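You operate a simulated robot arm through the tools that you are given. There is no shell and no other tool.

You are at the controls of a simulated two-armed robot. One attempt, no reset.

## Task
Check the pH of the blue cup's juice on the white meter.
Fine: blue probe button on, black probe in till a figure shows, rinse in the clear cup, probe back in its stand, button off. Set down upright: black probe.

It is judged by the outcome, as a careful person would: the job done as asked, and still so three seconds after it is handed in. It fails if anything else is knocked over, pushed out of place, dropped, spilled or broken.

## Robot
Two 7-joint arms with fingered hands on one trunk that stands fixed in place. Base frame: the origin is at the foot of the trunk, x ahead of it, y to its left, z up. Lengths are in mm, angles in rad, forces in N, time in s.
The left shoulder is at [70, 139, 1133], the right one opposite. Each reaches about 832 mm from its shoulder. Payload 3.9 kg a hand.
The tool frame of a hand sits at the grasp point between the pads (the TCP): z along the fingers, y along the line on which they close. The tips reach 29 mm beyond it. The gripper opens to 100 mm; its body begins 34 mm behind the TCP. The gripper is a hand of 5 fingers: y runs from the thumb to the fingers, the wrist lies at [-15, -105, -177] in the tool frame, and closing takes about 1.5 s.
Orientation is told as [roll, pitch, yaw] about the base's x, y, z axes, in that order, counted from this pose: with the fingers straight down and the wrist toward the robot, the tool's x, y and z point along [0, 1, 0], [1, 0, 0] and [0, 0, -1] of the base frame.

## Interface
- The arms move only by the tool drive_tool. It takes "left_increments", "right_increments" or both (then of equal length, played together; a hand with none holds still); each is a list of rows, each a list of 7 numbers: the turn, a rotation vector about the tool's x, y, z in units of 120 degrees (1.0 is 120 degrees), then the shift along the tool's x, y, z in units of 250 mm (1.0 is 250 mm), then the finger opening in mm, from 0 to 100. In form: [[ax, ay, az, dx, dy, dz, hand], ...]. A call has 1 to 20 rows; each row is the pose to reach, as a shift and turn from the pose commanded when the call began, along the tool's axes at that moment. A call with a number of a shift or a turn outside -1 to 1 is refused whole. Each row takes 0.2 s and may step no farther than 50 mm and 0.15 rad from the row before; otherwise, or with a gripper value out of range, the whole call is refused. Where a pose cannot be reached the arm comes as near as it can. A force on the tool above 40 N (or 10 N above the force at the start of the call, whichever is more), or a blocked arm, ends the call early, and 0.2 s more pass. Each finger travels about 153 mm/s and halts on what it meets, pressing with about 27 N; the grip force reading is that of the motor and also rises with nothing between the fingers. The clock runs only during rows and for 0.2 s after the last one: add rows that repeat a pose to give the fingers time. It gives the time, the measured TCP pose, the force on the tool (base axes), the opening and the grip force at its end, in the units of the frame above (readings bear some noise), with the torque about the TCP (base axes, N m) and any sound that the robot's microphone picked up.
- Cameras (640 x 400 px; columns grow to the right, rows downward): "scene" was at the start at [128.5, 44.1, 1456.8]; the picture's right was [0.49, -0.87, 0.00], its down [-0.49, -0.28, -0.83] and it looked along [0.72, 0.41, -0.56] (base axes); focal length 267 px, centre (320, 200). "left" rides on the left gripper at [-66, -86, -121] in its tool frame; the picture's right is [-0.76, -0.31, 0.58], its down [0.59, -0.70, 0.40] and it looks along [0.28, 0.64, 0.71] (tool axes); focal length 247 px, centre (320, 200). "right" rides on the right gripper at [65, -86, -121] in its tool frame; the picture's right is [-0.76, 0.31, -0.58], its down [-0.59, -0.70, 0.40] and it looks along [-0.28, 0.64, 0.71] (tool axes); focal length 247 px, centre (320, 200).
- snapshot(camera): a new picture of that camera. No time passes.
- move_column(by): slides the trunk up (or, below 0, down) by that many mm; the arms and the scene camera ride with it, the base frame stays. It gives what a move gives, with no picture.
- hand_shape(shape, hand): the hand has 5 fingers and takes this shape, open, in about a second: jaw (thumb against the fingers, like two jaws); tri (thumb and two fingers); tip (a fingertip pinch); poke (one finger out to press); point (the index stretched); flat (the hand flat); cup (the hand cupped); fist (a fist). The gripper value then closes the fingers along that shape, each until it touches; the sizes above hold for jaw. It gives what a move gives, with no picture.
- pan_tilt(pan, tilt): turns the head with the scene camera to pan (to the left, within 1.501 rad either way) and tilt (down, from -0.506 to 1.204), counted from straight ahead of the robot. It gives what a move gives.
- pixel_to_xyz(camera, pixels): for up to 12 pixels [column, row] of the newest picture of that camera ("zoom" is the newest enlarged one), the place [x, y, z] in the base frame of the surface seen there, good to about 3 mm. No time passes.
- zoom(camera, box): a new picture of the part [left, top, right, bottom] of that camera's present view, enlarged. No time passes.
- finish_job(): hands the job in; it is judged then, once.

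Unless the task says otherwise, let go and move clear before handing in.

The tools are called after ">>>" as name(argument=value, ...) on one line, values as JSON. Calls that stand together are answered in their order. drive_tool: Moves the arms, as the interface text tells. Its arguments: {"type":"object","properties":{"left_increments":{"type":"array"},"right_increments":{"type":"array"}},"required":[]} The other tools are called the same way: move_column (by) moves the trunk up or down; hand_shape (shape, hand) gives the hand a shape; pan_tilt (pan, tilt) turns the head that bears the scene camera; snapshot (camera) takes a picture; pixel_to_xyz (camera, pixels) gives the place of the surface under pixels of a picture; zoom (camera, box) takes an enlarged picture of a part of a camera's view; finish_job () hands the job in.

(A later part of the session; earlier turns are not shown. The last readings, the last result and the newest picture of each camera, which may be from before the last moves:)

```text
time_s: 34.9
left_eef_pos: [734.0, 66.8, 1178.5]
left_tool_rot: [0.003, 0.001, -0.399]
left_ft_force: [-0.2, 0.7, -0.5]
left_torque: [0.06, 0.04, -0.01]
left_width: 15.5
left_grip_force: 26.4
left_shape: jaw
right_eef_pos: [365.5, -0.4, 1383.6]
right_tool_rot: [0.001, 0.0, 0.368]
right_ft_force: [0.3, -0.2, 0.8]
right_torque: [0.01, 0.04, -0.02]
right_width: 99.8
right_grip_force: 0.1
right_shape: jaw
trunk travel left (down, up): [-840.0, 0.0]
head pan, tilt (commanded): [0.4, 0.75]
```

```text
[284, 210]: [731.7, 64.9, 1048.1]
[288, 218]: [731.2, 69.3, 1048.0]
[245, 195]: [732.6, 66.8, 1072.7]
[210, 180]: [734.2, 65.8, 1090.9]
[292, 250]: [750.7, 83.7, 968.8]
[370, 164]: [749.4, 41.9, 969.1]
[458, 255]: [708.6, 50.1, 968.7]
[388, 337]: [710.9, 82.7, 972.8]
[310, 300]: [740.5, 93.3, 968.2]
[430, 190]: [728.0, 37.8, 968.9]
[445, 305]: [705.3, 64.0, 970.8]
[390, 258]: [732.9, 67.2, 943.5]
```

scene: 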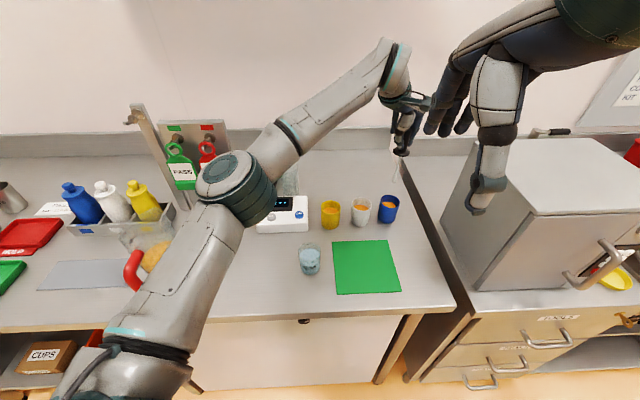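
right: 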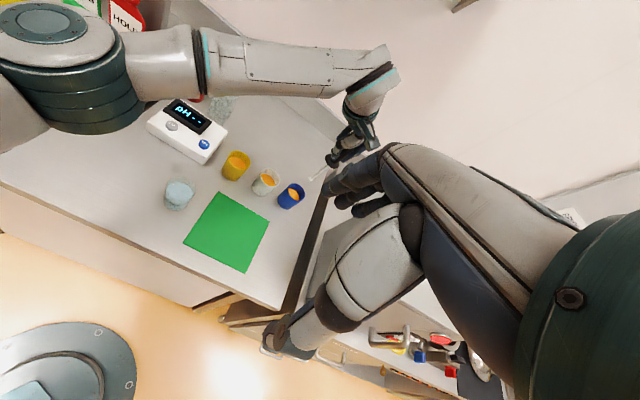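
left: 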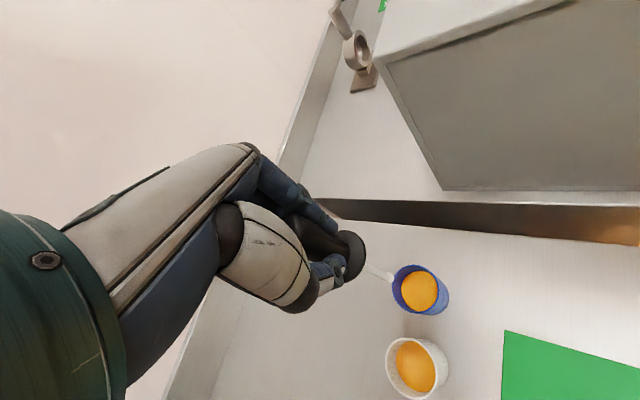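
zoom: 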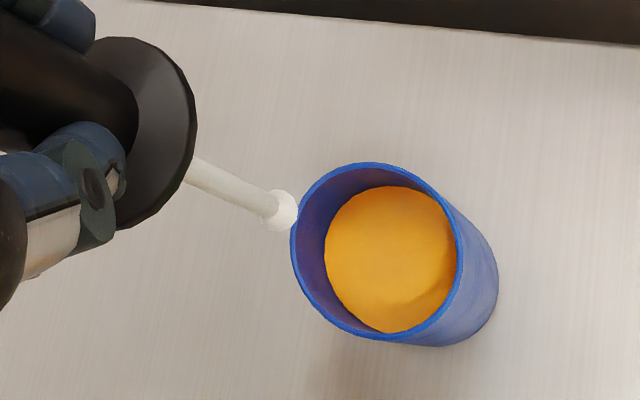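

The tip sits at about (733, 66), within 2 mm of the cup centre (731.5, 65.5). I'll lower the probe into the juice to a tip height of about z 918, watching the force.

>>> drive_tool(left_increments=[[0, 0, 0, 0, 0, 0.06, 5], [0, 0, 0, 0, 0, 0.12, 5], [0, 0, 0, 0, 0, 0.18, 5], [0, 0, 0, 0, 0, 0.24, 5], [0, 0, 0, 0, 0, 0.3, 5], [0, 0, 0, 0, 0, 0.35, 5], [0, 0, 0, 0, 0, 0.4, 5], [0, 0, 0, 0, 0, 0.44, 5], [0, 0, 0, 0, 0, 0.47, 5], [0, 0, 0, 0, 0, 0.494, 5], [0, 0, 0, 0, 0, 0.494, 5]])

>>> snapshot(camera="scene")

>>> zoom(camera="right", box=[140, 80, 360, 230])

>>> snapshot(camera="left")

```text
time_s: 37.3
left_eef_pos: [732.9, 65.2, 1056.8]
left_tool_rot: [0.003, 0.001, -0.398]
left_ft_force: [-0.1, -0.5, -0.5]
left_torque: [-0.04, -0.02, 0.01]
left_width: 15.4
left_grip_force: 27.5
left_shape: jaw
right_eef_pos: [365.5, -0.1, 1384.1]
right_tool_rot: [0.0, -0.001, 0.367]
right_ft_force: [0.2, -0.1, -0.6]
right_torque: [0.01, 0.0, 0.02]
right_width: 99.8
right_grip_force: 0.0
right_shape: jaw
trunk travel left (down, up): [-840.0, 0.0]
head pan, tilt (commanded): [0.4, 0.75]
```

```text
taken
```

scene: 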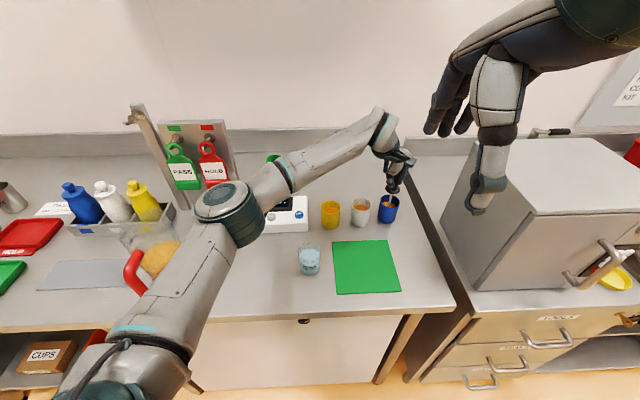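

```text
2.67 times, centred on (250, 155) of right
```

zoom: 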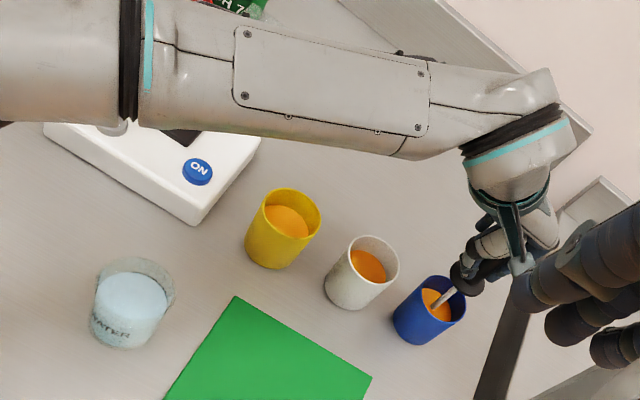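

```text
taken
```

left: 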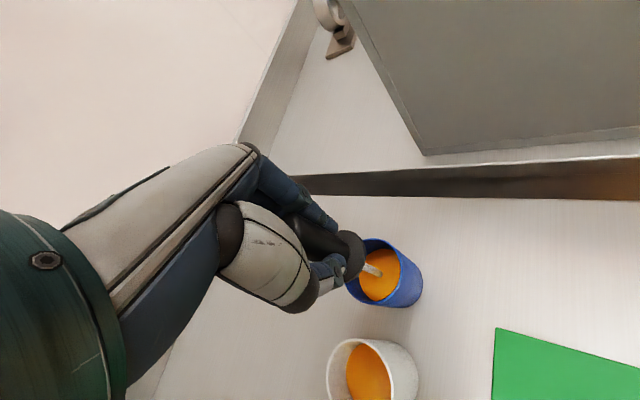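

The tip is in the juice (scene (390,203)). The forearm covers the screen, so I'll wait a few seconds there and check what can be seen of the display.

>>> drive_tool(left_increments=[[0, 0, 0, 0, 0, 0, 5], [0, 0, 0, 0, 0, 0, 5], [0, 0, 0, 0, 0, 0, 5], [0, 0, 0, 0, 0, 0, 5], [0, 0, 0, 0, 0, 0, 5], [0, 0, 0, 0, 0, 0, 5], [0, 0, 0, 0, 0, 0, 5], [0, 0, 0, 0, 0, 0, 5], [0, 0, 0, 0, 0, 0, 5], [0, 0, 0, 0, 0, 0, 5], [0, 0, 0, 0, 0, 0, 5], [0, 0, 0, 0, 0, 0, 5], [0, 0, 0, 0, 0, 0, 5], [0, 0, 0, 0, 0, 0, 5], [0, 0, 0, 0, 0, 0, 5], [0, 0, 0, 0, 0, 0, 5], [0, 0, 0, 0, 0, 0, 5], [0, 0, 0, 0, 0, 0, 5], [0, 0, 0, 0, 0, 0, 5], [0, 0, 0, 0, 0, 0, 5]])

>>> zoom(camera="scene", box=[240, 180, 320, 240])

>>> zoom(camera="right", box=[130, 70, 250, 170])

```text
time_s: 41.5
left_eef_pos: [732.6, 64.9, 1055.4]
left_tool_rot: [0.002, 0.001, -0.399]
left_ft_force: [-0.8, -0.4, 0.7]
left_torque: [0.0, 0.0, 0.02]
left_width: 15.6
left_grip_force: 27.0
left_shape: jaw
right_eef_pos: [365.9, 0.3, 1383.2]
right_tool_rot: [0.0, -0.001, 0.369]
right_ft_force: [-0.7, -0.1, -0.3]
right_torque: [0.01, 0.0, -0.02]
right_width: 99.7
right_grip_force: 0.0
right_shape: jaw
trunk travel left (down, up): [-840.0, 0.0]
head pan, tilt (commanded): [0.4, 0.75]
```

```text
6.67 times, centred on (280, 210) of scene
```

zoom: 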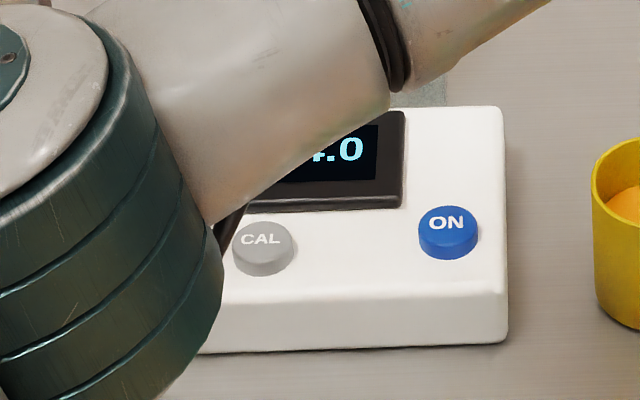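

```text
4.00 times, centred on (190, 120) of right
```

zoom: 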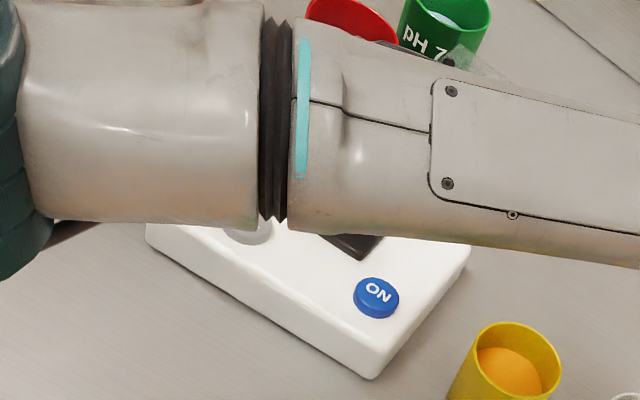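

A figure is showing: the visible end of the display reads "4.0". I'll hold another second to confirm it's steady.

>>> drive_tool(left_increments=[[0, 0, 0, 0, 0, 0, 5], [0, 0, 0, 0, 0, 0, 5], [0, 0, 0, 0, 0, 0, 5], [0, 0, 0, 0, 0, 0, 5], [0, 0, 0, 0, 0, 0, 5], [0, 0, 0, 0, 0, 0, 5]])

>>> zoom(camera="scene", box=[270, 185, 310, 215])

```text
time_s: 42.9
left_eef_pos: [733.0, 64.5, 1056.0]
left_tool_rot: [0.004, 0.001, -0.398]
left_ft_force: [-0.9, 0.5, -0.5]
left_torque: [-0.02, -0.02, 0.01]
left_width: 15.5
left_grip_force: 27.0
left_shape: jaw
right_eef_pos: [365.5, 0.6, 1384.7]
right_tool_rot: [-0.001, 0.001, 0.37]
right_ft_force: [0.2, -0.8, 0.0]
right_torque: [-0.03, -0.01, -0.03]
right_width: 99.4
right_grip_force: 0.0
right_shape: jaw
trunk travel left (down, up): [-840.0, 0.0]
head pan, tilt (commanded): [0.4, 0.75]
```

```text
13.33 times, centred on (290, 200) of scene
```

zoom: 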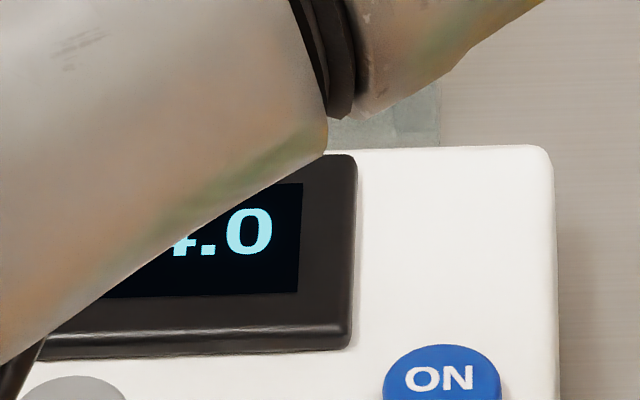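

The reading is steady at 4.0. I'll raise the probe straight out of the juice and carry it halfway to the water cup.

>>> drive_tool(left_increments=[[0, 0, 0, 0, 0, -0.04, 5], [0, 0, 0, 0, 0, -0.08, 5], [0, 0, 0, 0, 0, -0.13, 5], [0, 0, 0, 0, 0, -0.18, 5], [0, 0, 0, 0, 0, -0.24, 5], [0, 0, 0, 0, 0, -0.3, 5], [0, 0, 0, 0, 0, -0.36, 5], [0, 0, 0, 0, 0, -0.43, 5], [0, 0, 0, 0, 0, -0.5, 5], [0, 0, 0.025, 0.011, -0.082, -0.5, 5], [0, 0, 0.05, 0.023, -0.163, -0.5, 5], [0, 0, 0.075, 0.034, -0.245, -0.5, 5], [0, 0, 0.1, 0.045, -0.326, -0.5, 5], [0, 0, 0.125, 0.056, -0.408, -0.5, 5], [0, 0, 0.15, 0.068, -0.49, -0.5, 5], [0, 0, 0.175, 0.079, -0.571, -0.5, 5], [0, 0, 0.175, 0.079, -0.571, -0.5, 5]])

>>> snapshot(camera="scene")

```text
time_s: 46.5
left_eef_pos: [608.6, 139.9, 1180.2]
left_tool_rot: [0.0, 0.001, -0.768]
left_ft_force: [0.0, 0.2, -0.6]
left_torque: [0.0, 0.02, 0.04]
left_width: 15.6
left_grip_force: 26.7
left_shape: jaw
right_eef_pos: [366.4, -1.0, 1383.7]
right_tool_rot: [-0.001, 0.002, 0.368]
right_ft_force: [0.5, 0.1, -0.1]
right_torque: [0.01, 0.02, 0.01]
right_width: 99.8
right_grip_force: 0.0
right_shape: jaw
trunk travel left (down, up): [-840.0, 0.0]
head pan, tilt (commanded): [0.4, 0.75]
```

```text
taken
```

scene: 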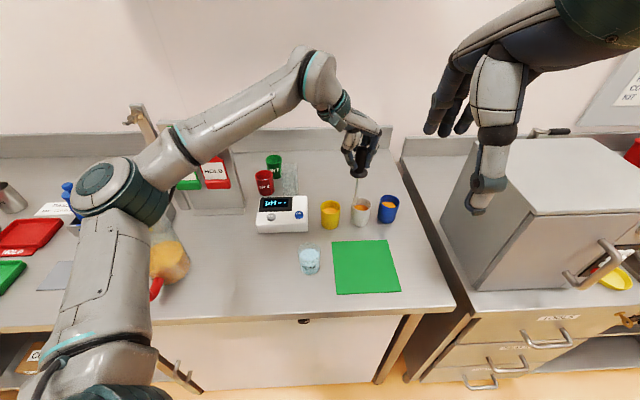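

The probe is at (609, 140) and clear of everything. I'll continue to above the water cup at (485, 212).

>>> drive_tool(left_increments=[[0, 0, 0, -0.02, -0.08, 0, 5], [0, 0, 0, -0.039, -0.159, 0, 5], [0, 0, 0.004, -0.058, -0.238, 0, 5], [0, 0, 0.008, -0.078, -0.318, 0, 5], [0, 0, 0.012, -0.097, -0.397, 0, 5], [0, 0, 0.016, -0.117, -0.477, 0, 5], [0, 0, 0.016, -0.136, -0.556, 0, 5], [0, 0, 0.016, -0.136, -0.556, 0, 5]])

>>> snapshot(camera="scene")

>>> zoom(camera="left", box=[300, 200, 500, 340])

```text
time_s: 48.3
left_eef_pos: [485.8, 209.6, 1181.1]
left_tool_rot: [0.003, 0.004, -0.802]
left_ft_force: [1.2, 0.3, -1.3]
left_torque: [-0.01, 0.01, -0.01]
left_width: 15.5
left_grip_force: 27.4
left_shape: jaw
right_eef_pos: [365.3, -0.1, 1383.7]
right_tool_rot: [-0.001, -0.001, 0.368]
right_ft_force: [-0.2, 0.1, -0.7]
right_torque: [0.0, 0.02, 0.04]
right_width: 99.7
right_grip_force: 0.0
right_shape: jaw
trunk travel left (down, up): [-840.0, 0.0]
head pan, tilt (commanded): [0.4, 0.75]
```

```text
taken
```

scene: 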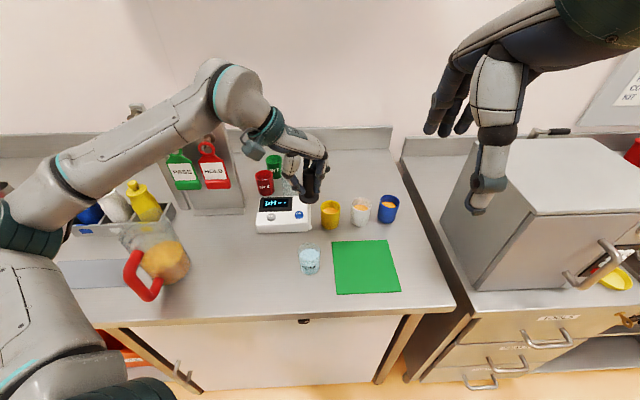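

```text
2.86 times, centred on (400, 270) of left
```

zoom: 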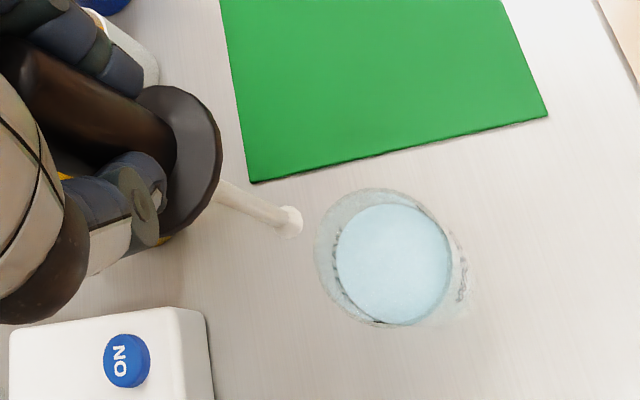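

>>> pixel_to_xyz(camera="zoom", pixels=[[290, 222], [295, 228], [260, 208], [392, 263], [392, 207], [447, 265], [392, 320], [338, 260], [360, 225], [430, 300], [317, 255], [372, 190]])

>>> zoom(camera="scene", box=[280, 160, 350, 285])

```text
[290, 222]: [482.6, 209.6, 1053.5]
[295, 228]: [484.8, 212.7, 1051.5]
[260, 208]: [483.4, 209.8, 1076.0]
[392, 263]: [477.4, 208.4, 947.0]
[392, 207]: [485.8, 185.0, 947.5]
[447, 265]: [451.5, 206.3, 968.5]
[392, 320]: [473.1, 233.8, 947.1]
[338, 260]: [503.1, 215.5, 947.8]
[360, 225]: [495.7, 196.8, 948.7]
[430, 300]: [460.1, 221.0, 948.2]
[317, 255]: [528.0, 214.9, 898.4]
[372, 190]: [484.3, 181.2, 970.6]
```

```text
3.20 times, centred on (315, 222) of scene
```

zoom: 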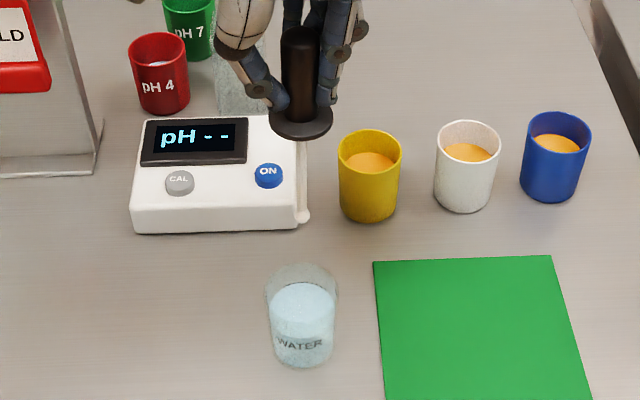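

The water surface fits a circle centred near (480, 210), and the tip is at about (484, 211). I'll shift 4 mm and lower the tip into the water.

>>> drive_tool(left_increments=[[0, 0, 0, -0.013, -0.01, 0.05, 5], [0, 0, 0, -0.013, -0.01, 0.11, 5], [0, 0, 0, -0.013, -0.01, 0.17, 5], [0, 0, 0, -0.013, -0.01, 0.23, 5], [0, 0, 0, -0.013, -0.01, 0.29, 5], [0, 0, 0, -0.013, -0.01, 0.35, 5], [0, 0, 0, -0.013, -0.01, 0.4, 5], [0, 0, 0, -0.013, -0.01, 0.44, 5], [0, 0, 0, -0.013, -0.01, 0.47, 5], [0, 0, 0, -0.013, -0.01, 0.5, 5], [0, 0, 0, -0.013, -0.01, 0.5, 5]])

>>> snapshot(camera="scene")

>>> zoom(camera="left", box=[300, 180, 460, 320])

>>> zoom(camera="scene", box=[270, 180, 360, 290])

```text
time_s: 50.7
left_eef_pos: [481.5, 210.0, 1056.6]
left_tool_rot: [0.001, 0.002, -0.799]
left_ft_force: [-0.1, 0.3, -0.4]
left_torque: [-0.01, -0.05, 0.06]
left_width: 15.4
left_grip_force: 27.1
left_shape: jaw
right_eef_pos: [366.4, -0.3, 1383.4]
right_tool_rot: [-0.001, 0.0, 0.369]
right_ft_force: [-1.0, 1.0, 0.2]
right_torque: [0.0, 0.01, -0.01]
right_width: 99.8
right_grip_force: 0.2
right_shape: jaw
trunk travel left (down, up): [-840.0, 0.0]
head pan, tilt (commanded): [0.4, 0.75]
```

```text
taken
```

scene: 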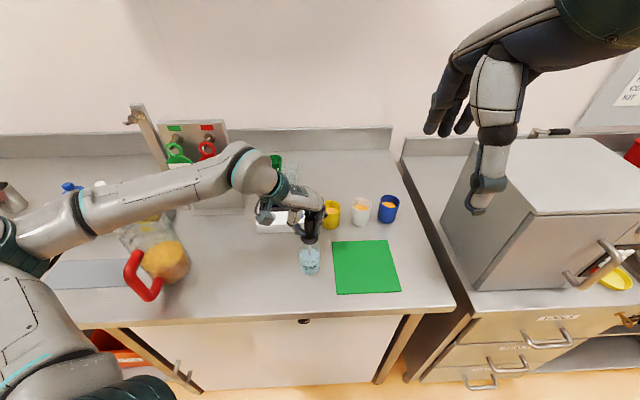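

```text
2.86 times, centred on (380, 250) of left
```

zoom: 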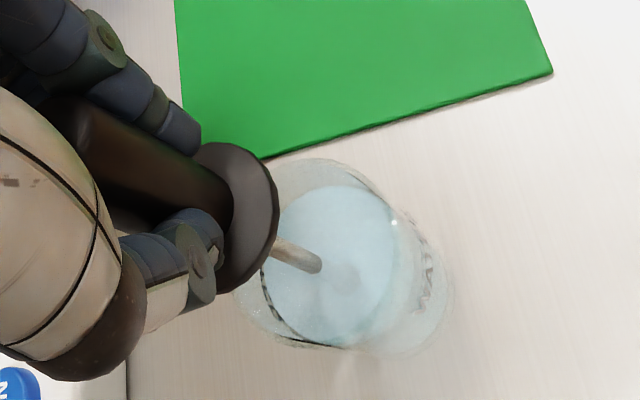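

```text
3.64 times, centred on (315, 235) of scene
```

zoom: 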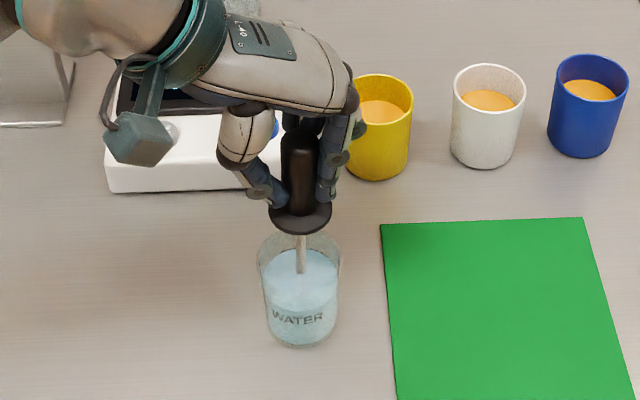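

The tip is in the water, centred in the clear cup. I'll rinse with a gentle ±5 mm swirl for a couple of seconds.

>>> drive_tool(left_increments=[[0, 0, 0, 0.02, 0, 0, 5], [0, 0, 0, 0.014, 0.014, 0, 5], [0, 0, 0, 0, 0.02, 0, 5], [0, 0, 0, -0.014, 0.014, 0, 5], [0, 0, 0, -0.02, 0, 0, 5], [0, 0, 0, -0.014, -0.014, 0, 5], [0, 0, 0, 0, -0.02, 0, 5], [0, 0, 0, 0.014, -0.014, 0, 5], [0, 0, 0, 0.02, 0, 0, 5], [0, 0, 0, 0, 0, 0, 5], [0, 0, 0, 0, 0, -0.02, 5], [0, 0, 0, 0, 0, -0.04, 5], [0, 0, 0, 0, 0, -0.02, 5], [0, 0, 0, 0, 0, 0, 5], [0, 0, 0, 0, 0, 0, 5], [0, 0, 0, 0, 0, 0, 5], [0, 0, 0, 0, 0, 0, 5], [0, 0, 0, 0, 0, 0, 5]])

>>> zoom(camera="scene", box=[270, 180, 360, 290])

```text
time_s: 54.5
left_eef_pos: [480.2, 210.2, 1055.7]
left_tool_rot: [0.0, 0.001, -0.8]
left_ft_force: [-0.1, 0.9, 0.0]
left_torque: [0.02, -0.03, 0.03]
left_width: 15.4
left_grip_force: 26.4
left_shape: jaw
right_eef_pos: [366.0, 0.7, 1383.1]
right_tool_rot: [-0.001, 0.0, 0.367]
right_ft_force: [0.4, 0.0, 0.2]
right_torque: [-0.02, 0.01, 0.01]
right_width: 100.2
right_grip_force: 0.1
right_shape: jaw
trunk travel left (down, up): [-840.0, 0.0]
head pan, tilt (commanded): [0.4, 0.75]
```

```text
3.64 times, centred on (315, 235) of scene
```

zoom: 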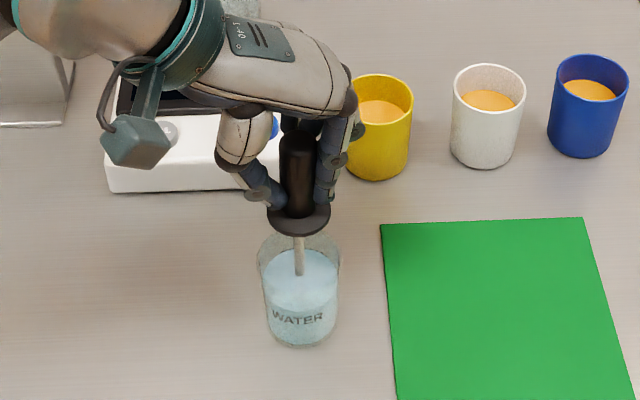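

Rinsed without disturbing the cup. I'll raise the probe out and carry it halfway back towards its stand, turning back to the original yaw.

>>> drive_tool(left_increments=[[0, 0, 0, 0, 0, -0.04, 5], [0, 0, 0, 0, 0, -0.08, 5], [0, 0, 0, 0, 0, -0.13, 5], [0, 0, 0, 0, 0, -0.18, 5], [0, 0, 0, 0, 0, -0.24, 5], [0, 0, 0, 0, 0, -0.3, 5], [0, 0, 0, 0, 0, -0.36, 5], [0, 0, 0, 0, 0, -0.43, 5], [0, 0, 0, 0, 0, -0.51, 5], [0, 0, -0.0263, 0.061, 0.009, -0.51, 5], [0, 0, -0.0525, 0.122, 0.018, -0.51, 5], [0, 0, -0.0788, 0.183, 0.027, -0.51, 5], [0, 0, -0.105, 0.244, 0.036, -0.51, 5], [0, 0, -0.1313, 0.305, 0.045, -0.51, 5], [0, 0, -0.1576, 0.366, 0.054, -0.51, 5], [0, 0, -0.1838, 0.427, 0.063, -0.51, 5], [0, 0, -0.21, 0.488, 0.072, -0.51, 5], [0, 0, -0.2363, 0.549, 0.081, -0.51, 5], [0, 0, -0.2626, 0.61, 0.09, -0.51, 5], [0, 0, -0.2626, 0.61, 0.09, -0.51, 5]])

>>> snapshot(camera="scene")

```text
time_s: 58.7
left_eef_pos: [605.2, 301.5, 1184.6]
left_tool_rot: [0.002, -0.001, -0.252]
left_ft_force: [-0.2, 0.2, -0.6]
left_torque: [0.01, 0.01, -0.02]
left_width: 15.5
left_grip_force: 27.4
left_shape: jaw
right_eef_pos: [365.8, -1.7, 1384.9]
right_tool_rot: [0.0, 0.0, 0.369]
right_ft_force: [0.9, 0.0, -0.1]
right_torque: [0.0, 0.01, -0.01]
right_width: 99.8
right_grip_force: 0.0
right_shape: jaw
trunk travel left (down, up): [-840.0, 0.0]
head pan, tilt (commanded): [0.4, 0.75]
```

```text
taken
```

scene: 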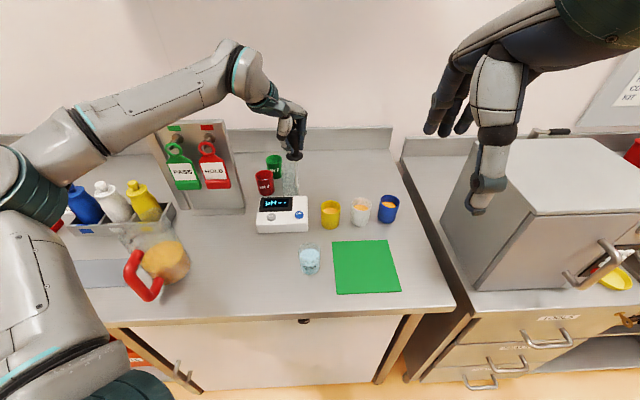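

I'll complete the return to above the stand at (722, 387), with yaw 0.30 as when it was taken out.

>>> drive_tool(left_increments=[[0, 0, -0.0294, 0.05, 0.041, 0, 5], [0, 0, -0.0589, 0.099, 0.082, 0, 5], [0, 0, -0.0883, 0.149, 0.123, 0, 5], [0, 0, -0.1178, 0.199, 0.164, 0, 5], [0, 0, -0.1472, 0.248, 0.205, 0, 5], [0, 0, -0.1767, 0.298, 0.246, 0, 5], [0, 0, -0.2061, 0.348, 0.287, 0, 5], [0, 0, -0.2356, 0.397, 0.328, 0, 5], [0, 0, -0.265, 0.447, 0.369, 0, 5], [0, 0, -0.265, 0.447, 0.369, 0, 5], [0, 0, -0.265, 0.447, 0.369, 0, 5]])

>>> snapshot(camera="left")

>>> zoom(camera="left", box=[300, 200, 460, 330])

>>> zoom(camera="scene", box=[250, 100, 330, 210])

>>> zoom(camera="right", box=[195, 20, 285, 130])

```text
time_s: 61.1
left_eef_pos: [722.7, 386.4, 1184.5]
left_tool_rot: [0.002, -0.003, 0.305]
left_ft_force: [-0.8, 0.8, 0.6]
left_torque: [-0.03, -0.01, 0.0]
left_width: 15.4
left_grip_force: 26.9
left_shape: jaw
right_eef_pos: [366.4, 0.4, 1384.1]
right_tool_rot: [0.0, 0.001, 0.37]
right_ft_force: [0.4, 0.3, -1.2]
right_torque: [-0.03, 0.01, 0.02]
right_width: 99.7
right_grip_force: 0.1
right_shape: jaw
trunk travel left (down, up): [-840.0, 0.0]
head pan, tilt (commanded): [0.4, 0.75]
```

```text
taken
```

left: 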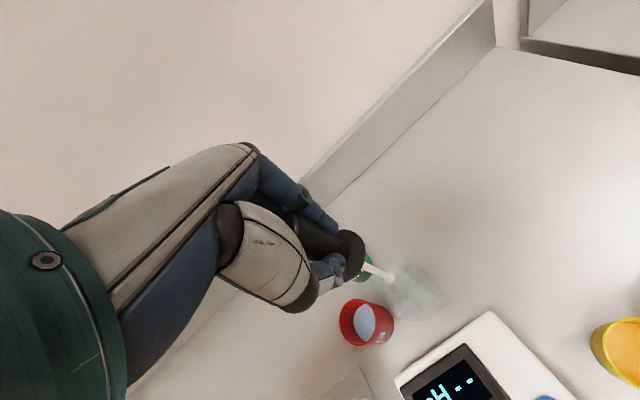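

```text
3.08 times, centred on (380, 265) of left
```

zoom: 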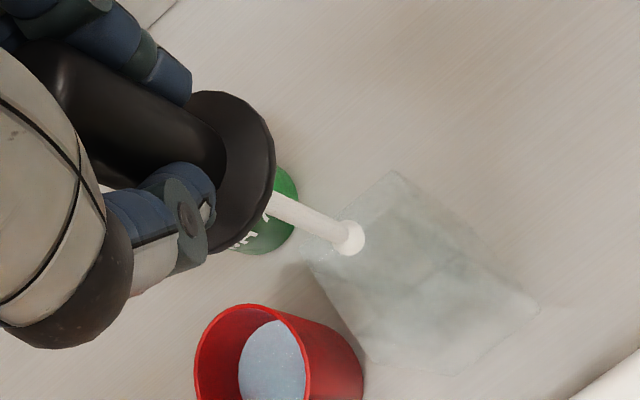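

```text
3.64 times, centred on (290, 155) of scene
```

zoom: 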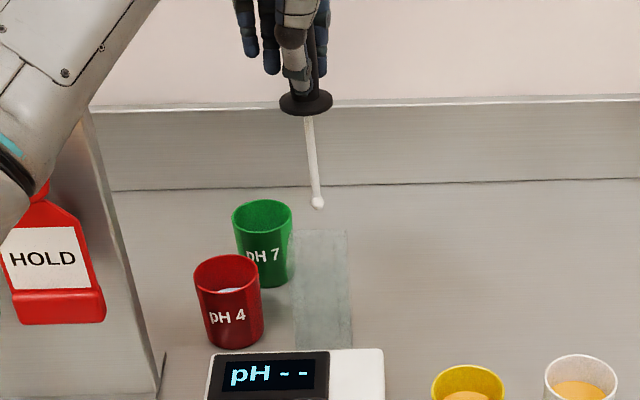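

```text
3.64 times, centred on (240, 75) of right
```

zoom: 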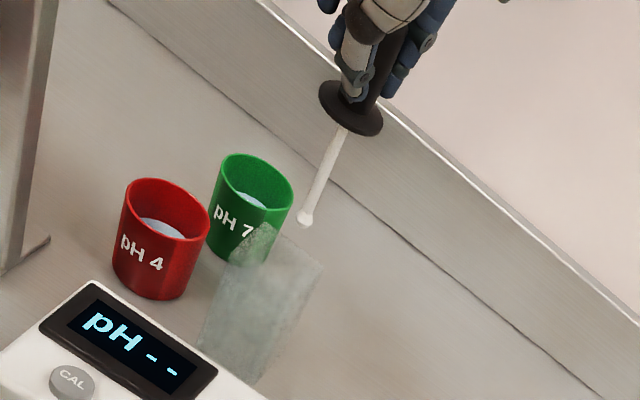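

The tip and stand appear in nearly the same relative place as right after removal. I'll zoom closer on the stand's top to see its hole.

>>> zoom(camera="left", box=[370, 245, 450, 325])

>>> zoom(camera="scene", box=[275, 135, 310, 200])

>>> zoom(camera="right", box=[200, 60, 260, 120])

```text
5.00 times, centred on (410, 285) of left
```

zoom: 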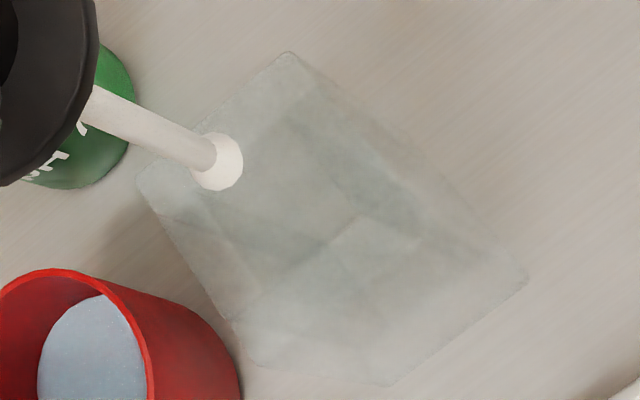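

```text
6.15 times, centred on (292, 168) of scene
```

zoom: 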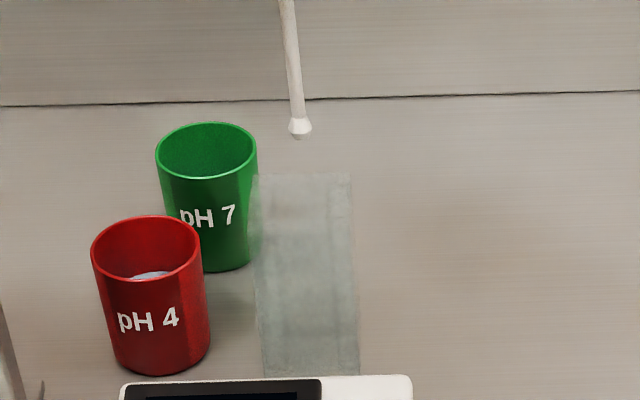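

```text
6.67 times, centred on (230, 90) of right
```

zoom: 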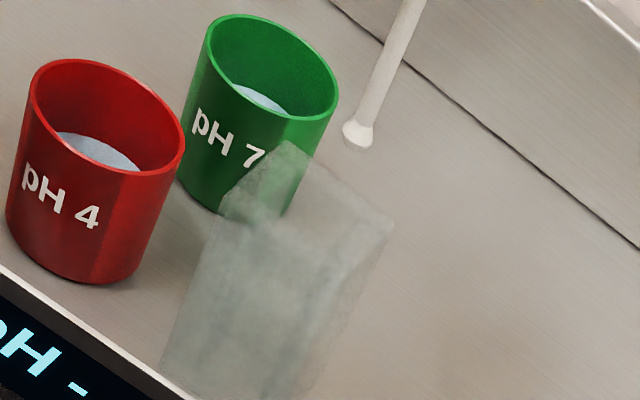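

The stand looks like an open square tube with ample room for the shaft. I'll lower until the tip is just above its mouth and check alignment.

>>> drive_tool(left_increments=[[0, 0, 0, 0, 0, 0.04, 5], [0, 0, 0, 0, 0, 0.08, 5], [0, 0, 0, 0, 0, 0.12, 5], [0, 0, 0, 0, 0, 0.12, 5]])

>>> zoom(camera="left", box=[350, 235, 430, 315])

>>> zoom(camera="scene", box=[275, 135, 310, 200])

>>> zoom(camera="right", box=[200, 60, 260, 120])

```text
time_s: 62.1
left_eef_pos: [724.1, 385.3, 1152.8]
left_tool_rot: [0.003, -0.002, 0.305]
left_ft_force: [0.3, 0.3, -1.0]
left_torque: [-0.02, -0.01, -0.01]
left_width: 15.6
left_grip_force: 27.0
left_shape: jaw
right_eef_pos: [366.2, -0.6, 1383.3]
right_tool_rot: [0.001, 0.0, 0.368]
right_ft_force: [-0.4, 0.0, 0.1]
right_torque: [0.0, -0.05, 0.03]
right_width: 99.7
right_grip_force: 0.1
right_shape: jaw
trunk travel left (down, up): [-840.0, 0.0]
head pan, tilt (commanded): [0.4, 0.75]
```

```text
5.00 times, centred on (390, 275) of left
```

zoom: 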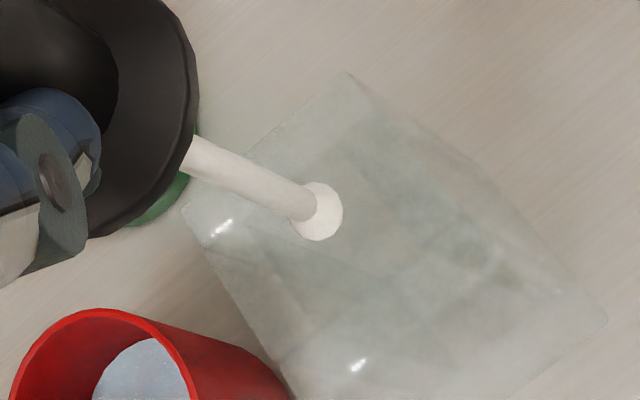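

```text
6.15 times, centred on (292, 168) of scene
```

zoom: 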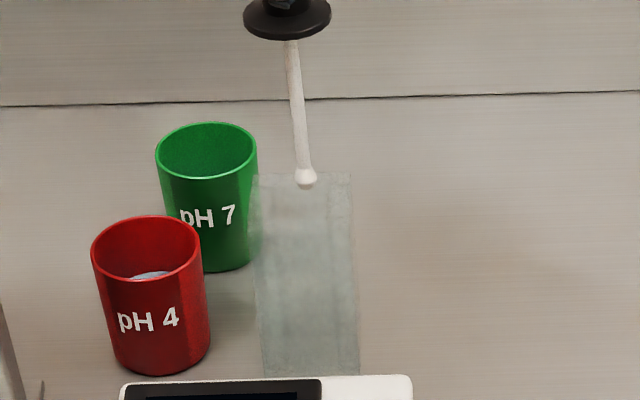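

```text
6.67 times, centred on (230, 90) of right
```

zoom: 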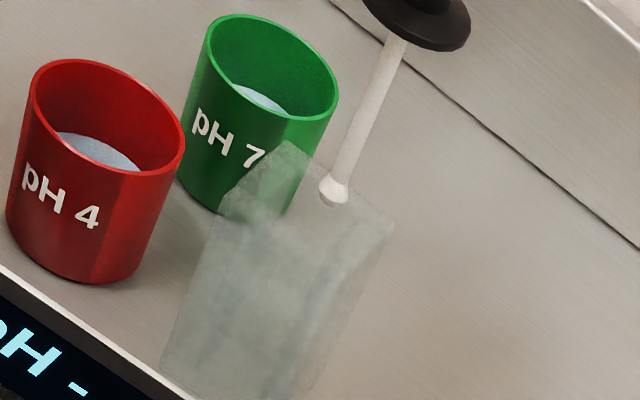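

I'll measure the tip and the stand's upper corners to confirm they're aligned.

>>> pixel_to_xyz(camera="zoom", pixels=[[333, 192], [331, 200], [293, 147], [388, 224], [230, 195], [320, 270], [350, 150], [310, 215]])

>>> zoom(camera="left", box=[340, 225, 440, 325])

```text
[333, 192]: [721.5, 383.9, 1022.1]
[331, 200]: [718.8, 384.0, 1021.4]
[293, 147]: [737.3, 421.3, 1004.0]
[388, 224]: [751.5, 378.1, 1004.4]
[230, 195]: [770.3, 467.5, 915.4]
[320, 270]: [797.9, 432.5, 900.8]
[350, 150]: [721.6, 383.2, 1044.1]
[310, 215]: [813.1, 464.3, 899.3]
```

```text
4.00 times, centred on (390, 275) of left
```

zoom: 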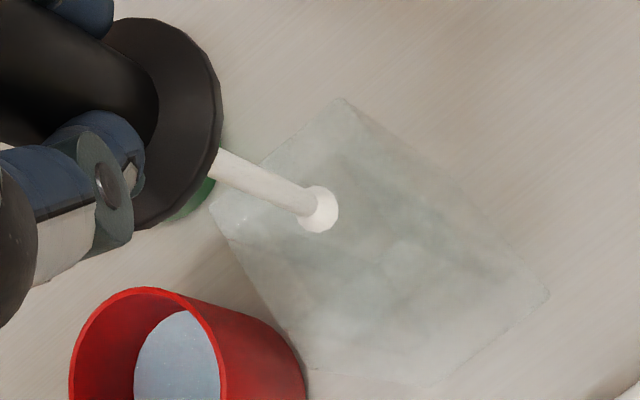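

The relative position of tip and stand corner matches what I saw at removal to within about 1 mm. I'll lower the tip just inside the mouth (25 mm) and check the force and pictures.

>>> drive_tool(left_increments=[[0, 0, 0, 0, 0, 0.03, 5], [0, 0, 0, 0, 0, 0.06, 5], [0, 0, 0, 0, 0, 0.09, 5], [0, 0, 0, 0, 0, 0.12, 5], [0, 0, 0, 0, 0, 0.12, 5]])

>>> zoom(camera="left", box=[340, 225, 440, 325])

>>> zoom(camera="scene", box=[275, 135, 310, 200])

>>> zoom(camera="right", box=[200, 60, 260, 120])

```text
time_s: 63.3
left_eef_pos: [724.2, 384.8, 1122.8]
left_tool_rot: [0.002, -0.001, 0.305]
left_ft_force: [-0.8, 0.5, -0.4]
left_torque: [0.0, -0.01, -0.01]
left_width: 15.6
left_grip_force: 27.2
left_shape: jaw
right_eef_pos: [366.1, -1.2, 1384.4]
right_tool_rot: [-0.001, -0.001, 0.368]
right_ft_force: [-0.2, 0.3, 0.0]
right_torque: [0.03, 0.01, 0.01]
right_width: 99.9
right_grip_force: 0.0
right_shape: jaw
trunk travel left (down, up): [-840.0, 0.0]
head pan, tilt (commanded): [0.4, 0.75]
```

```text
4.00 times, centred on (390, 275) of left
```

zoom: 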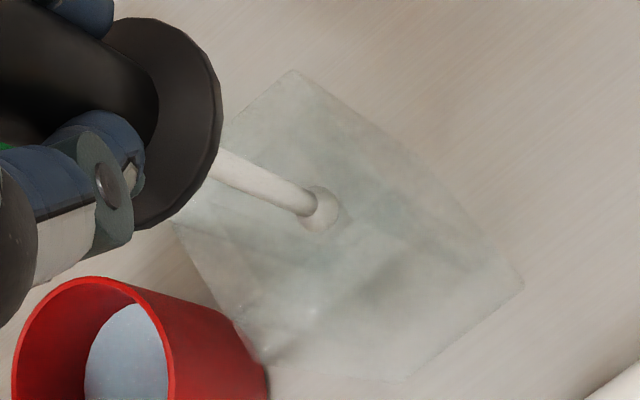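

```text
6.15 times, centred on (292, 168) of scene
```

zoom: 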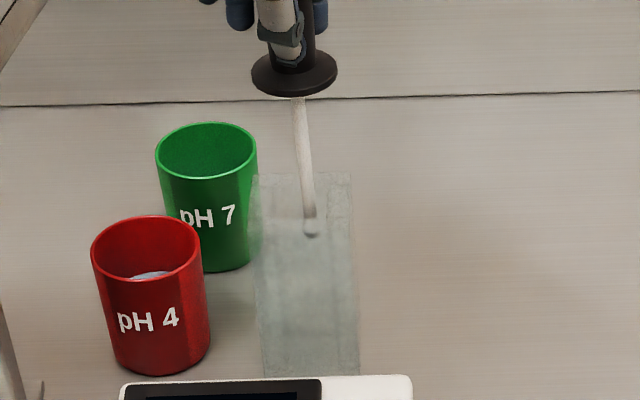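

```text
6.67 times, centred on (230, 90) of right
```

zoom: 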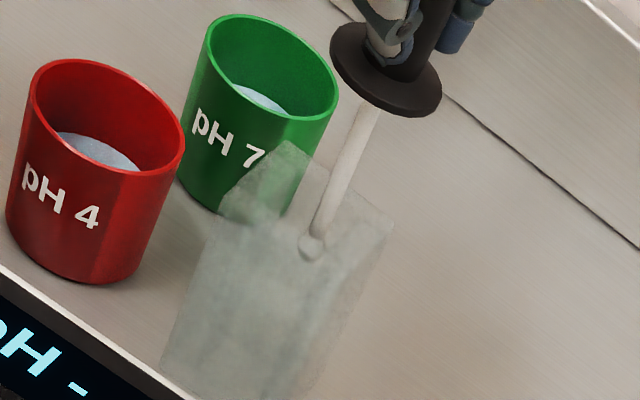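

The tip is 18 mm inside the tube with no contact force. I'll keep lowering to about 5 mm above seating while nudging 2 mm back to the original spot.

>>> drive_tool(left_increments=[[0, 0, 0, 0.003, -0.002, 0.03, 5], [0, 0, 0, 0.007, -0.004, 0.06, 5], [0, 0, 0, 0.01, -0.005, 0.09, 5], [0, 0, 0, 0.01, -0.005, 0.12, 5], [0, 0, 0, 0.01, -0.005, 0.15, 5], [0, 0, 0, 0.01, -0.005, 0.18, 5], [0, 0, 0, 0.01, -0.005, 0.21, 5], [0, 0, 0, 0.01, -0.005, 0.24, 5], [0, 0, 0, 0.01, -0.005, 0.26, 5], [0, 0, 0, 0.01, -0.005, 0.26, 5]])

>>> zoom(camera="left", box=[290, 190, 410, 310])

>>> zoom(camera="scene", box=[265, 135, 310, 200])

>>> zoom(camera="right", box=[200, 60, 260, 120])

```text
time_s: 65.5
left_eef_pos: [722.1, 389.3, 1059.3]
left_tool_rot: [0.003, -0.001, 0.304]
left_ft_force: [1.0, 0.3, 0.5]
left_torque: [-0.02, 0.0, -0.03]
left_width: 15.6
left_grip_force: 27.2
left_shape: jaw
right_eef_pos: [366.0, 0.1, 1383.9]
right_tool_rot: [0.001, 0.001, 0.368]
right_ft_force: [0.8, 0.6, -1.0]
right_torque: [0.01, -0.01, 0.0]
right_width: 99.9
right_grip_force: 0.1
right_shape: jaw
trunk travel left (down, up): [-840.0, 0.0]
head pan, tilt (commanded): [0.4, 0.75]
```

```text
3.33 times, centred on (350, 250) of left
```

zoom: 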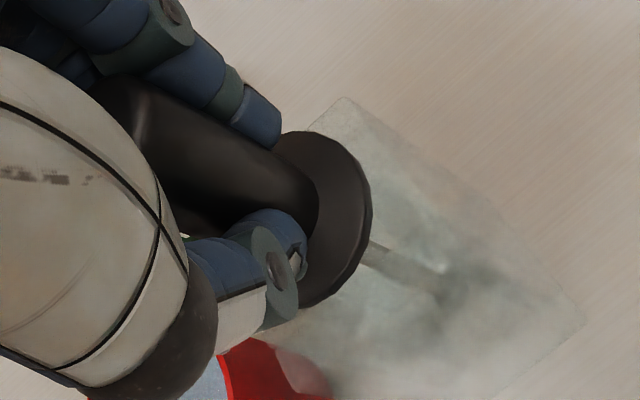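

```text
6.15 times, centred on (288, 168) of scene
```

zoom: 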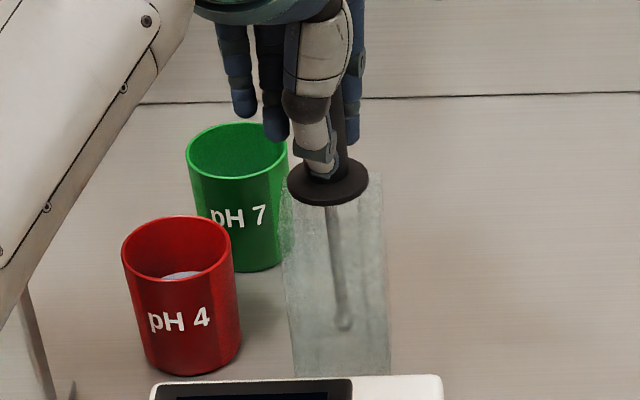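

```text
6.67 times, centred on (230, 90) of right
```

zoom: 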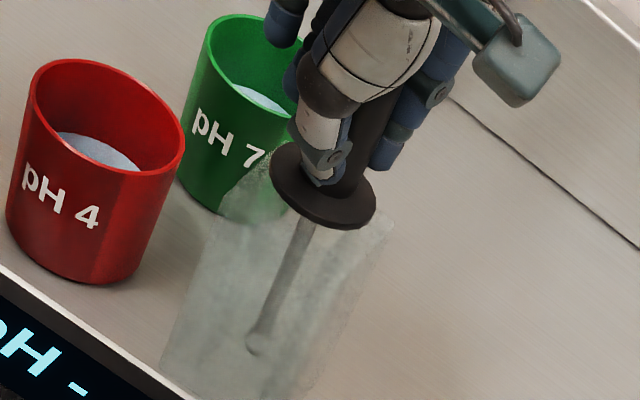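

The flange is about 8 mm above the rim and well centred. I'll lower in 2 mm steps to seat it.

>>> drive_tool(left_increments=[[0, 0, 0, 0, 0, 0.008, 5], [0, 0, 0, 0, 0, 0.016, 5], [0, 0, 0, 0, 0, 0.022, 5], [0, 0, 0, 0, 0, 0.027, 5], [0, 0, 0, 0, 0, 0.027, 5]])

>>> zoom(camera="scene", box=[265, 135, 310, 200])

>>> zoom(camera="right", box=[200, 60, 260, 120])

```text
time_s: 66.7
left_eef_pos: [721.6, 389.7, 1052.6]
left_tool_rot: [0.005, 0.006, 0.3]
left_ft_force: [0.0, 0.8, -0.4]
left_torque: [0.01, 0.0, 0.0]
left_width: 15.2
left_grip_force: 27.2
left_shape: jaw
right_eef_pos: [365.4, -0.4, 1383.7]
right_tool_rot: [0.0, 0.0, 0.369]
right_ft_force: [1.0, 0.6, -0.2]
right_torque: [0.0, 0.01, -0.01]
right_width: 99.8
right_grip_force: 0.2
right_shape: jaw
trunk travel left (down, up): [-840.0, 0.0]
head pan, tilt (commanded): [0.4, 0.75]
```

```text
6.15 times, centred on (288, 168) of scene
```

zoom: 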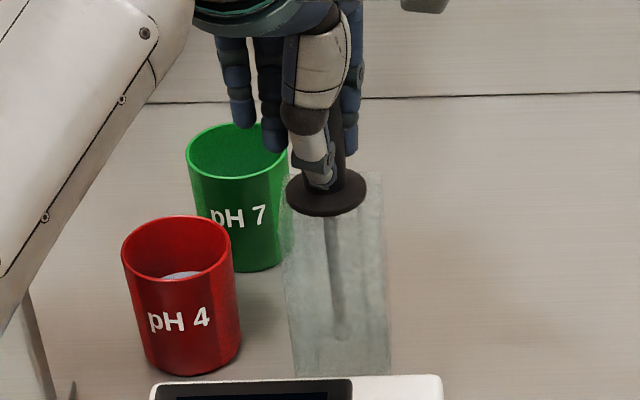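

```text
6.67 times, centred on (230, 90) of right
```

zoom: 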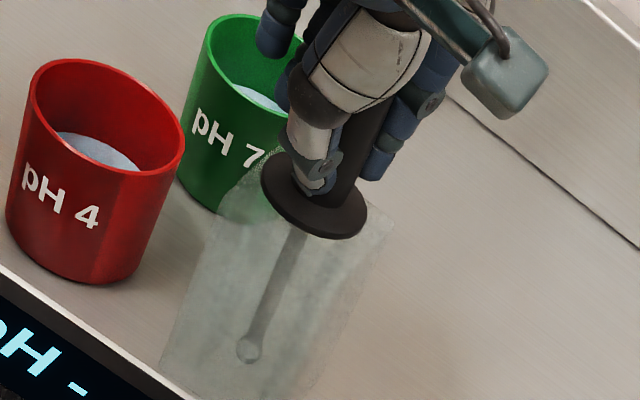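

The flange in the scene view (289,167) is where it was before removal, though no contact force shows yet. I'll step down by 1 mm at a time to feel it seat.

>>> drive_tool(left_increments=[[0, 0, 0, 0, 0, 0.004, 5], [0, 0, 0, 0, 0, 0.008, 5], [0, 0, 0, 0, 0, 0.008, 5]])

>>> zoom(camera="scene", box=[270, 150, 310, 190])

```text
time_s: 67.5
left_eef_pos: [722.9, 388.6, 1052.1]
left_tool_rot: [0.006, 0.006, 0.298]
left_ft_force: [-0.4, 0.5, 0.1]
left_torque: [0.0, 0.01, 0.03]
left_width: 15.3
left_grip_force: 27.5
left_shape: jaw
right_eef_pos: [366.3, -0.8, 1383.4]
right_tool_rot: [0.001, 0.0, 0.368]
right_ft_force: [0.0, 0.5, -0.3]
right_torque: [-0.01, -0.01, 0.01]
right_width: 99.9
right_grip_force: 0.1
right_shape: jaw
trunk travel left (down, up): [-840.0, 0.0]
head pan, tilt (commanded): [0.4, 0.75]
```

```text
10.00 times, centred on (290, 170) of scene
```

zoom: 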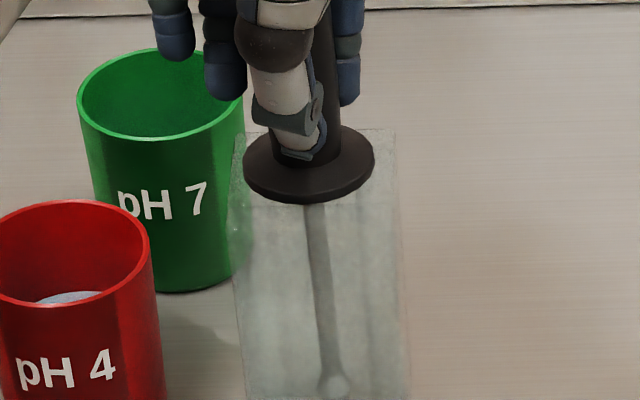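

The readings barely changed (z 1052.1) and force is still about zero. I'll measure the flange and stand rim heights directly.

>>> pixel_to_xyz(camera="zoom", pixels=[[310, 185], [265, 180], [350, 178], [310, 196], [370, 160], [248, 165], [390, 140], [240, 185], [330, 120], [340, 385], [395, 190], [270, 205]])

>>> snapshot(camera="scene")

>>> snapshot(camera="right")

```text
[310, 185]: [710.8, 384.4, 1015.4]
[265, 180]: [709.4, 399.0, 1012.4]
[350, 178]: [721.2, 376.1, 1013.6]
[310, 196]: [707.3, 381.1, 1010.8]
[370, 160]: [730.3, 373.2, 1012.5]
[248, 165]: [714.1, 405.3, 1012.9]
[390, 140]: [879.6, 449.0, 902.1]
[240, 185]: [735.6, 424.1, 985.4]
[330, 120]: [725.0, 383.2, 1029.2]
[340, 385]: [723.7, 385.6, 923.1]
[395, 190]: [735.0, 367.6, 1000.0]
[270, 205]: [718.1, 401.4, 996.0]
```

```text
taken
```

scene: 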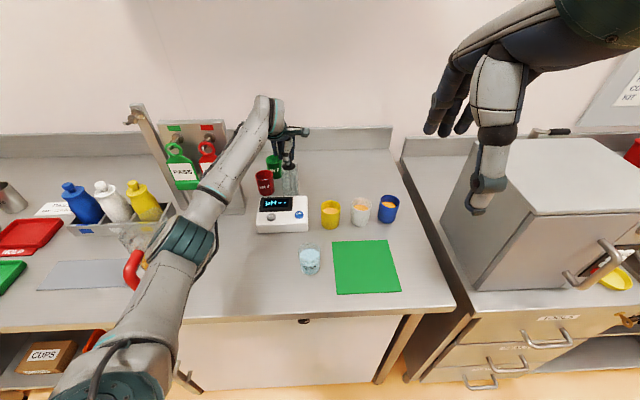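

```text
taken
```

right: 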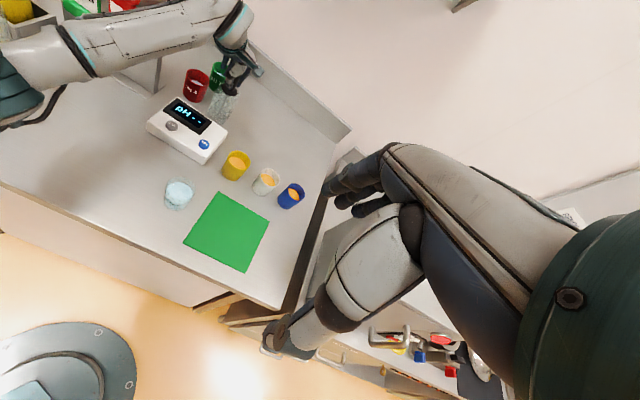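

The flange is at z≈1012.7, about 1–1.5 mm above its seated height, and the arm seems near a joint limit here. I'll lower the trunk 1.5 mm to seat it softly.

>>> move_column(by=-1.5)

>>> zoom(camera="scene", box=[270, 150, 310, 190])

```text
time_s: 68.0
left_eef_pos: [722.8, 388.0, 1050.7]
left_tool_rot: [0.006, 0.004, 0.3]
left_ft_force: [-1.0, 0.1, 1.5]
left_torque: [0.05, -0.08, 0.02]
left_width: 15.6
left_grip_force: 26.0
left_shape: jaw
right_eef_pos: [365.3, 0.5, 1383.1]
right_tool_rot: [0.001, 0.0, 0.369]
right_ft_force: [-1.1, 0.2, 0.5]
right_torque: [-0.01, -0.04, 0.01]
right_width: 99.8
right_grip_force: 0.1
right_shape: jaw
trunk travel left (down, up): [-838.0, 1.0]
head pan, tilt (commanded): [0.4, 0.75]
```

```text
10.00 times, centred on (290, 170) of scene
```

zoom: 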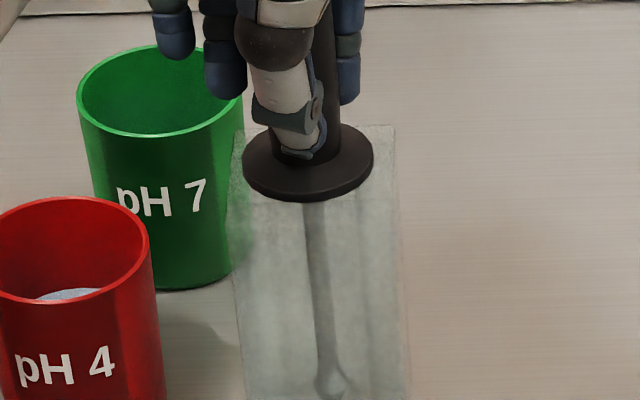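

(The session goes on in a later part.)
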